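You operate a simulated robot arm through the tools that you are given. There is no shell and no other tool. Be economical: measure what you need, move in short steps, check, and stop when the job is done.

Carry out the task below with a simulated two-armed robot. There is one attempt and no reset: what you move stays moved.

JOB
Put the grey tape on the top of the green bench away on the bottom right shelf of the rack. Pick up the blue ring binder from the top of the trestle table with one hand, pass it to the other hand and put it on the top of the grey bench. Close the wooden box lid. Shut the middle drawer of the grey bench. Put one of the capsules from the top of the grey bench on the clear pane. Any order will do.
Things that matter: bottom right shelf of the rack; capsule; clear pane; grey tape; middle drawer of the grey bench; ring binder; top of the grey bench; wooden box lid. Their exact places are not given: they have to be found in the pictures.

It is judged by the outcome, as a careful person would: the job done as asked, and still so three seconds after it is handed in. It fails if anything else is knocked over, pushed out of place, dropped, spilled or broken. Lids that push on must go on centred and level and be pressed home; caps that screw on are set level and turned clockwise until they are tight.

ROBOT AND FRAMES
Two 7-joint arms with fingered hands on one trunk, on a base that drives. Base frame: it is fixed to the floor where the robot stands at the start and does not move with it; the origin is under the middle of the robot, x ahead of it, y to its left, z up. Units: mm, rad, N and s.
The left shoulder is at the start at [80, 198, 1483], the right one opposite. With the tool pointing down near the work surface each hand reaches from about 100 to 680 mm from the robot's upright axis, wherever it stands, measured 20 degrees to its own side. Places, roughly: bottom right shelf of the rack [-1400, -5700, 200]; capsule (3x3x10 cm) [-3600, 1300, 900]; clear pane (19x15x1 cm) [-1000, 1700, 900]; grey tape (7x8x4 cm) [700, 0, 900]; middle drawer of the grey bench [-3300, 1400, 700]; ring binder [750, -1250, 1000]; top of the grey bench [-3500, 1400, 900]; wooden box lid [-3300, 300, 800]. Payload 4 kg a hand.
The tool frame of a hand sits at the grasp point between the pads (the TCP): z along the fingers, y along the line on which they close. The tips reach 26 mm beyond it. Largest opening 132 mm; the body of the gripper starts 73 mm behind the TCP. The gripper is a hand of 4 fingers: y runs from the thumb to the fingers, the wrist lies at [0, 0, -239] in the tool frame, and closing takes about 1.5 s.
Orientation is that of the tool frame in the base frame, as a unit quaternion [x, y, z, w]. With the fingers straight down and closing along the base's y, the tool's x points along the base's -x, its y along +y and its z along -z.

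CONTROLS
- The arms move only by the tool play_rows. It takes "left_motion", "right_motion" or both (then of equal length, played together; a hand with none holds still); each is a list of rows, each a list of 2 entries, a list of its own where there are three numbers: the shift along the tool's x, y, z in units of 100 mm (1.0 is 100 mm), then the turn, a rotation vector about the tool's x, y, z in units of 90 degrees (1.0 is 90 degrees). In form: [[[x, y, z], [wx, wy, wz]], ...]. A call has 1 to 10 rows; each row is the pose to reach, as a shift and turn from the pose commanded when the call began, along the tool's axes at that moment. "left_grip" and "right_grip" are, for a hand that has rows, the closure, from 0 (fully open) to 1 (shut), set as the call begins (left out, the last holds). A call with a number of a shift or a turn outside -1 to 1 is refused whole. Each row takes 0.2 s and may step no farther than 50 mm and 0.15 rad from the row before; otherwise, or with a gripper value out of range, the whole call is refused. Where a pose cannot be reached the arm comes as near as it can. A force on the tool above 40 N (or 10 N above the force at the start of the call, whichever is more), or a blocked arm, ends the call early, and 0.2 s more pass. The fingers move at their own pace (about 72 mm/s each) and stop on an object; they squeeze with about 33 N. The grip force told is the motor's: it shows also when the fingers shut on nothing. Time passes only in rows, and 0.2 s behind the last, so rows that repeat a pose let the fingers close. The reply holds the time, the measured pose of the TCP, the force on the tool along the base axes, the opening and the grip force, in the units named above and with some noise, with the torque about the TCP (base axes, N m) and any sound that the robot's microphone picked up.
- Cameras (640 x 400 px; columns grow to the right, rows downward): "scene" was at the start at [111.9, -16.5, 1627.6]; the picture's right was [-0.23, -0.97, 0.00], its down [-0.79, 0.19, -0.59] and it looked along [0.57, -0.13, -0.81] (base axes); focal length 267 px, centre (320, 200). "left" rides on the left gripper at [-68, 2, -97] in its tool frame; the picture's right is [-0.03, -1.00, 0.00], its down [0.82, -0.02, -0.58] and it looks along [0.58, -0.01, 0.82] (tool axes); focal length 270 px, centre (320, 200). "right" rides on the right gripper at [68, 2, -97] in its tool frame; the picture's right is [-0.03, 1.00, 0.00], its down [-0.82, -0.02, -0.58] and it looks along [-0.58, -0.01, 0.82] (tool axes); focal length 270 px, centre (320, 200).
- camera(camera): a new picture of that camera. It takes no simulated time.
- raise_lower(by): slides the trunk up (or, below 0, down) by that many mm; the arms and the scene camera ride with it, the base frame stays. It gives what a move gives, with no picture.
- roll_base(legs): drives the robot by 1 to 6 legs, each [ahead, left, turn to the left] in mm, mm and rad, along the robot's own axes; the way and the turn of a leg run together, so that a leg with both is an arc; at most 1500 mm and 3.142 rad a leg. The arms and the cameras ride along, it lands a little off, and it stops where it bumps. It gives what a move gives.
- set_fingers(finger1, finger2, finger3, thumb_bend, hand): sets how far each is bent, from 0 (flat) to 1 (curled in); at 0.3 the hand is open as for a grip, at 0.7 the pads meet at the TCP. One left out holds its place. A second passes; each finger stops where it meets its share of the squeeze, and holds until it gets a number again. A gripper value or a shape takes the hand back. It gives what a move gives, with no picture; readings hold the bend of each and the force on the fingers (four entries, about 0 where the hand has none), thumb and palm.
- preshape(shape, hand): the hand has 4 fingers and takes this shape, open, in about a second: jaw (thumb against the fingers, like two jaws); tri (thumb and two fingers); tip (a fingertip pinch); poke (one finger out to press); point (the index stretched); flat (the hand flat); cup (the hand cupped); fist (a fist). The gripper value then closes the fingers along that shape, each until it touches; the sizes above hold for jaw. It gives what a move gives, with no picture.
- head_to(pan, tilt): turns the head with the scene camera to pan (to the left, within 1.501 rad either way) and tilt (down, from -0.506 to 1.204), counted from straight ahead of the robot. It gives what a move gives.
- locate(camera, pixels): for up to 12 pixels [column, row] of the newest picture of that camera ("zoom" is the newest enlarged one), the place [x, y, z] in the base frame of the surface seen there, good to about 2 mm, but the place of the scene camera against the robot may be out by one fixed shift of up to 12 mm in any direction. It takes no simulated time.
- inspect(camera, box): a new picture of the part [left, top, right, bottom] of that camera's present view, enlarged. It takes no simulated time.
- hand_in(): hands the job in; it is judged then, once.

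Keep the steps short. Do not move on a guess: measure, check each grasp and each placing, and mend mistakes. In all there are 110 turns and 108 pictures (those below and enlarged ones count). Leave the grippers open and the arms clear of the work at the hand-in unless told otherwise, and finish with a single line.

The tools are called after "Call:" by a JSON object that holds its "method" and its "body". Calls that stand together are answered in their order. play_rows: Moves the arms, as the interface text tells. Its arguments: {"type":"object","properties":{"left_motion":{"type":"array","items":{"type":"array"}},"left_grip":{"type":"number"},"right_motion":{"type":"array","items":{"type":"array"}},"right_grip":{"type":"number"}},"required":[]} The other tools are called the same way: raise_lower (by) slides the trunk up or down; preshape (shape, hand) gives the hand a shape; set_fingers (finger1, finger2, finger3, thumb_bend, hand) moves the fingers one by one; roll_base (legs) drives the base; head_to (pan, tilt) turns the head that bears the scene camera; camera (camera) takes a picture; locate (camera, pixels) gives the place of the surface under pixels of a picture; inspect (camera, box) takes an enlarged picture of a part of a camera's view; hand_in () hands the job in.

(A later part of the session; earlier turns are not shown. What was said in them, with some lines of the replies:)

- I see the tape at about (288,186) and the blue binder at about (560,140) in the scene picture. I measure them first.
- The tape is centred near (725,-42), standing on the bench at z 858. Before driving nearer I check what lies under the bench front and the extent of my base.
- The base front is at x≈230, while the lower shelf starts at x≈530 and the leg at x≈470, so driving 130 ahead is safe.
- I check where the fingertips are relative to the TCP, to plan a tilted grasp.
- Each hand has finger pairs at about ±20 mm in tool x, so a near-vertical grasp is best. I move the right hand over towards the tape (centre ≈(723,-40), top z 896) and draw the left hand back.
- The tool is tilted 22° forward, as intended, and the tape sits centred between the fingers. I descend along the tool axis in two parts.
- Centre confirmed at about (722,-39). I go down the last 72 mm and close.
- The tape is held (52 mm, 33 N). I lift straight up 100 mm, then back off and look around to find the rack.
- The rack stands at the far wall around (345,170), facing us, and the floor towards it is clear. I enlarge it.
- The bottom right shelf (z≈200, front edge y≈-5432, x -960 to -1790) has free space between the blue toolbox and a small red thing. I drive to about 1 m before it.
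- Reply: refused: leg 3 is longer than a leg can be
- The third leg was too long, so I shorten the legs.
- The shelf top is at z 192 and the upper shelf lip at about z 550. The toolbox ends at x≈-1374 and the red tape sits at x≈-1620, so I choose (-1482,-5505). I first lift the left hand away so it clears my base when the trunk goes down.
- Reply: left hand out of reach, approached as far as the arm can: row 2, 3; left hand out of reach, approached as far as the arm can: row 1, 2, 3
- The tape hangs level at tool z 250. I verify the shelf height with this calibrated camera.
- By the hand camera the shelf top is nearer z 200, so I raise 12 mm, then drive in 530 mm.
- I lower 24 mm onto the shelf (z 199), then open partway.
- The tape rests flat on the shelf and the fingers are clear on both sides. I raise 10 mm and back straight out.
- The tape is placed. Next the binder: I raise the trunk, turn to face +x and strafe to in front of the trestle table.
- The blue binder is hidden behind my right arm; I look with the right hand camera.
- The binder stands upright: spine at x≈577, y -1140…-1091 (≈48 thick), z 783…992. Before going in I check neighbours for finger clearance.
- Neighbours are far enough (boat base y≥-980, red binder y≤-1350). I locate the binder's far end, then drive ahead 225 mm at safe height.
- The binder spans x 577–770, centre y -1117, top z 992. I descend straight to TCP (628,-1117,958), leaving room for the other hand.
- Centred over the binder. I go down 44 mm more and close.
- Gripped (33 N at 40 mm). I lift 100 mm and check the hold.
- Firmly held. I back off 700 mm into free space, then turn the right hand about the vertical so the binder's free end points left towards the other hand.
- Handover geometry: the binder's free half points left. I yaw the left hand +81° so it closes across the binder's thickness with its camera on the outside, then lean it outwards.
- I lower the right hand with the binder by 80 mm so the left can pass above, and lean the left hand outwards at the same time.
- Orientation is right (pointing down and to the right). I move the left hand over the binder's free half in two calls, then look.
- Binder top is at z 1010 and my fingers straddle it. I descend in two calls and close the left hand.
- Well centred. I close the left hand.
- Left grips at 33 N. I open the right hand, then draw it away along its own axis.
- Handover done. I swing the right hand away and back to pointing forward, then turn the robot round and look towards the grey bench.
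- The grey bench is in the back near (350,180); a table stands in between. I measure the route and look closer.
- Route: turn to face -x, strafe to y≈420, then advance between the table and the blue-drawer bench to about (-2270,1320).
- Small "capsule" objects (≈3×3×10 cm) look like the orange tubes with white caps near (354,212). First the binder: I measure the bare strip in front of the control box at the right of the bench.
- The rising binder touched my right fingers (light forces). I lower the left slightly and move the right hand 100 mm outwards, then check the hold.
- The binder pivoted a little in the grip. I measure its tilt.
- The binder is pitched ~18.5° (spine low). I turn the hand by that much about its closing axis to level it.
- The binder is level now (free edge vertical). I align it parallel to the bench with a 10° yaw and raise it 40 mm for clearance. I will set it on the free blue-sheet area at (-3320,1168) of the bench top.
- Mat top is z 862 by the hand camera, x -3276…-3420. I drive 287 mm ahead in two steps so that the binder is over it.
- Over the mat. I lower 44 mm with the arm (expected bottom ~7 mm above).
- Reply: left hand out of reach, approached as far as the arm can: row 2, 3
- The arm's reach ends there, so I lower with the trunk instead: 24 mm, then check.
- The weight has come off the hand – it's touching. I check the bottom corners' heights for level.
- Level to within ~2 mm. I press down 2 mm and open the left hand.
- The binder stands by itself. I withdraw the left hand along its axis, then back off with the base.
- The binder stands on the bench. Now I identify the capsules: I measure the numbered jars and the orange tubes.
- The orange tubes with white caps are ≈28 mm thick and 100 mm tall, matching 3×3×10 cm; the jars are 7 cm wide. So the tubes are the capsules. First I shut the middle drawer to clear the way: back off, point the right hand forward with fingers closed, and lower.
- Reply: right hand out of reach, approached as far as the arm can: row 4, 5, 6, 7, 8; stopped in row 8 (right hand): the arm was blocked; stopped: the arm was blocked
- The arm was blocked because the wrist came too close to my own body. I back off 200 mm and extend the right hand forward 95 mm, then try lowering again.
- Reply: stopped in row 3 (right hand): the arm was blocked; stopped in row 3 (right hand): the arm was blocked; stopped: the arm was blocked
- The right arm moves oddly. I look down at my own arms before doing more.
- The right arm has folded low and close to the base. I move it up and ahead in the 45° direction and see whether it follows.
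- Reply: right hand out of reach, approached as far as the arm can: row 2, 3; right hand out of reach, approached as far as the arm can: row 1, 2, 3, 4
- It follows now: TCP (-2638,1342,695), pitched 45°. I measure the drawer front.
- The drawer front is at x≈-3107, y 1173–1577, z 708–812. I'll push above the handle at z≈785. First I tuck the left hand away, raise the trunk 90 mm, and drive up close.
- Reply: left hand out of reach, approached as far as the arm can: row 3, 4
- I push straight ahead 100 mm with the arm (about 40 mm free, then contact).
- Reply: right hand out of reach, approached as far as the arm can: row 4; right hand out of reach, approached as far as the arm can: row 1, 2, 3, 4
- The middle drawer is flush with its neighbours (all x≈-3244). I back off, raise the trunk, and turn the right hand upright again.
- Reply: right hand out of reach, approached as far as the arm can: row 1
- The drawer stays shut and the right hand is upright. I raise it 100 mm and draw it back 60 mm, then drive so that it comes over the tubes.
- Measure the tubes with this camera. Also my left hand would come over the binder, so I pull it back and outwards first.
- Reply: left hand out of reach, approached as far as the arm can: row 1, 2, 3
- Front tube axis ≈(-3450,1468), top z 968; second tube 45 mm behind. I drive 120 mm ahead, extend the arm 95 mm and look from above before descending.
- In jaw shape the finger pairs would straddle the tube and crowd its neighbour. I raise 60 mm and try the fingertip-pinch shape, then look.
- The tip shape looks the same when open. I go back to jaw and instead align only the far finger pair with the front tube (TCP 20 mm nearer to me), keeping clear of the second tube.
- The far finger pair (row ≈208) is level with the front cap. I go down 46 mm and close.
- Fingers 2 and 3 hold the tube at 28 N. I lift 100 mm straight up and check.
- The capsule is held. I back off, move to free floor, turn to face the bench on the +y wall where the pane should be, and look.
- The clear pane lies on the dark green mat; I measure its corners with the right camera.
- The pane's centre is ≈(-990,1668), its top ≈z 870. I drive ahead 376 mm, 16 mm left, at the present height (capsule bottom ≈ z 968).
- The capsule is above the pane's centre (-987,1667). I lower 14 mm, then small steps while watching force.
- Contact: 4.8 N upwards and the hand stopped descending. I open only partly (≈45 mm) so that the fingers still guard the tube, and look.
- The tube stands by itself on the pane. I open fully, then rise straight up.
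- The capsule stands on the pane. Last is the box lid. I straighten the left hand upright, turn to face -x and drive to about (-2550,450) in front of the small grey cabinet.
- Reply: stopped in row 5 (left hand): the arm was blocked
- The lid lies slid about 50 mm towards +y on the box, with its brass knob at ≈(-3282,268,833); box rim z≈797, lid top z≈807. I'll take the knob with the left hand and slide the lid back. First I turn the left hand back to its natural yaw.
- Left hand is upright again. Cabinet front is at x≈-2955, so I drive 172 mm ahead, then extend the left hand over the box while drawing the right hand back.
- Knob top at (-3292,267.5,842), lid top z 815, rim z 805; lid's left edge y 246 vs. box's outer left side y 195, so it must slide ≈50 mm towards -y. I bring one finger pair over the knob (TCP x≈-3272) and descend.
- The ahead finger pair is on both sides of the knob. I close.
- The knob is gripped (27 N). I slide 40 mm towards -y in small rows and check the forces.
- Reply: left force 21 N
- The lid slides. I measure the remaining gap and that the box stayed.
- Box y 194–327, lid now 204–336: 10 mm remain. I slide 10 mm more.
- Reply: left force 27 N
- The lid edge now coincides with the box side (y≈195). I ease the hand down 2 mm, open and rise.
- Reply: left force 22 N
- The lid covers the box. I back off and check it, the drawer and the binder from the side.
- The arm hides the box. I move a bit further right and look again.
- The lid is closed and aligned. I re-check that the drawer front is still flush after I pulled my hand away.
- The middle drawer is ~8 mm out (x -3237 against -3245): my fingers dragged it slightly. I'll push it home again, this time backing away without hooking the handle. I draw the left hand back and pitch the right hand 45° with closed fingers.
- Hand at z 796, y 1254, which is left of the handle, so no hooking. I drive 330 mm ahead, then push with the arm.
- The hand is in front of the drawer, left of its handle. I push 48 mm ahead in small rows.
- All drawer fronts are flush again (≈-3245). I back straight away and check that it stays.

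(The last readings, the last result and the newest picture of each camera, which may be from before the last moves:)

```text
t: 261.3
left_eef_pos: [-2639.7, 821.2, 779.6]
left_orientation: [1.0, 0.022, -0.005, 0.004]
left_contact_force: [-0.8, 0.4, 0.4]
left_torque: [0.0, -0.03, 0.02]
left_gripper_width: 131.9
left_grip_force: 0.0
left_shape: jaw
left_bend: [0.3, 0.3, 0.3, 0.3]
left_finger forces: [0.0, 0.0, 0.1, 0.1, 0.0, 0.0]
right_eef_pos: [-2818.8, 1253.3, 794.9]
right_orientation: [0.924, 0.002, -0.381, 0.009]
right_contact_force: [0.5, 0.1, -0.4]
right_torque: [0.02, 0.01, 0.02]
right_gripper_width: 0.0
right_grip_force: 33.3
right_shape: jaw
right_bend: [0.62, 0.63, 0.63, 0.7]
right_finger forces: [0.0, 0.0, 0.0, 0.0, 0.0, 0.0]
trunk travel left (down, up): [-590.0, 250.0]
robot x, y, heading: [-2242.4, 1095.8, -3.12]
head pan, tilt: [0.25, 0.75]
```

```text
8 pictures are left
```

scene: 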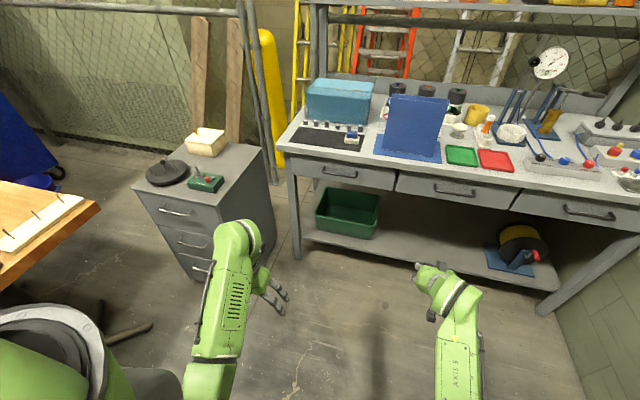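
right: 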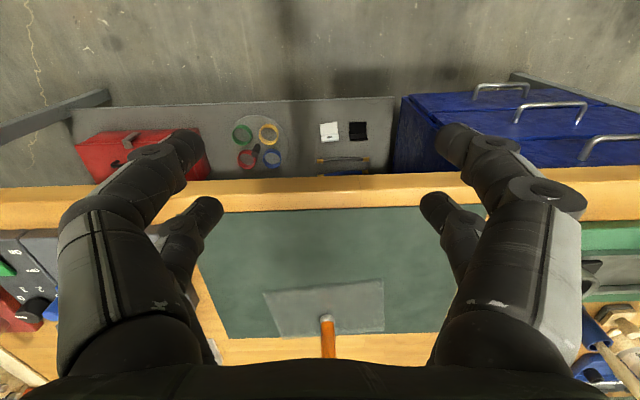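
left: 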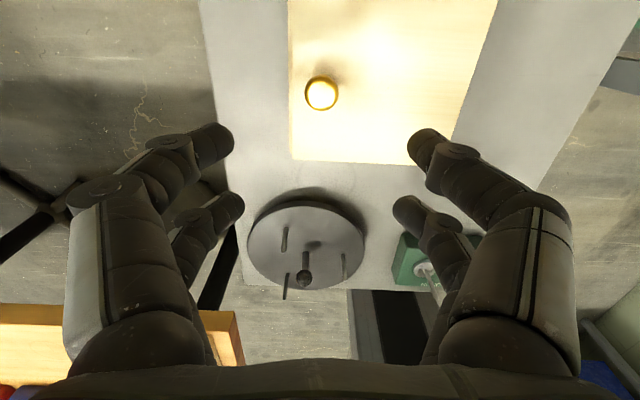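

Call:
{"method": "locate", "body": {"camera": "scene", "pixels": [[410, 185], [420, 192], [500, 200], [330, 175], [375, 182], [540, 205], [590, 213]]}}

Call:
{"method": "play_rows", "body": {"right_motion": [[[0, 0, 0], [0, 0, 0]], [[0, 0, 0], [0, 0, 0]], [[0, 0, 0], [0, 0, 0]], [[0, 0, 0], [0, 0, 0]], [[0, 0, 0], [0, 0, 0]], [[0, 0, 0], [0, 0, 0]]], "right_grip": 0}}

Call:
{"method": "inspect", "body": {"camera": "scene", "box": [130, 110, 270, 200]}}

```text
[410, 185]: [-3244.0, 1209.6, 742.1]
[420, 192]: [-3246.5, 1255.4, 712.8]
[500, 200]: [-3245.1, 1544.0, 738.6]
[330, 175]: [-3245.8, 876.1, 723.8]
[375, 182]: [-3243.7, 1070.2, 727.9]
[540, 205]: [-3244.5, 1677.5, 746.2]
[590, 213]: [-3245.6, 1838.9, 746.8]
```

```text
t: 262.7
left_eef_pos: [-2639.9, 820.6, 779.5]
left_orientation: [1.0, 0.022, -0.006, 0.005]
left_contact_force: [0.5, -0.2, -0.2]
left_torque: [0.0, 0.01, 0.01]
left_gripper_width: 131.7
left_grip_force: 0.0
left_shape: jaw
left_bend: [0.3, 0.3, 0.3, 0.3]
left_finger forces: [0.0, 0.0, 0.0, 0.0, 0.1, 0.1]
right_eef_pos: [-2817.4, 1254.2, 795.7]
right_orientation: [0.925, 0.002, -0.381, 0.009]
right_contact_force: [-0.1, -0.3, -0.2]
right_torque: [-0.02, 0.0, -0.03]
right_gripper_width: 132.0
right_grip_force: 0.1
right_shape: jaw
right_bend: [0.3, 0.3, 0.3, 0.3]
right_finger forces: [0.0, 0.0, 0.1, 0.0, 0.0, 0.0]
trunk travel left (down, up): [-590.0, 250.0]
robot x, y, heading: [-2241.4, 1094.0, -3.127]
head pan, tilt: [0.25, 0.75]
```

```text
4.44 times, centred on (200, 155) of scene
5 turns are left
```

zoom: 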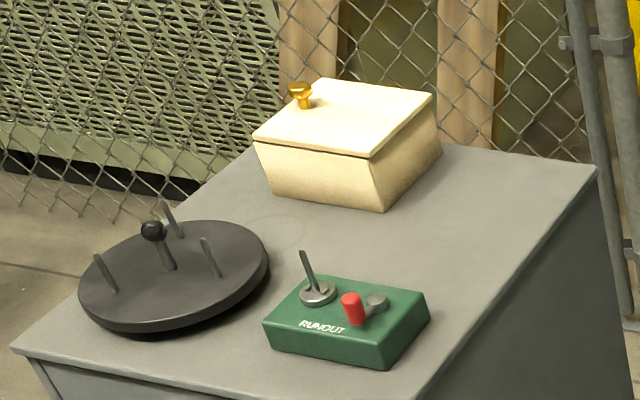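

The drawer stays flush, the lid is closed and centred, the binder stands on the bench, both hands are open and clear. I hand the job in.

Call:
{"method": "hand_in", "body": {}}

```text
The job is handed in.
```

All five tasks are done and handed in: the tape is on the bottom right shelf, the binder was passed between hands and stands on the grey bench, the box lid is closed, the middle drawer is shut, and one capsule stands on the clear pane.
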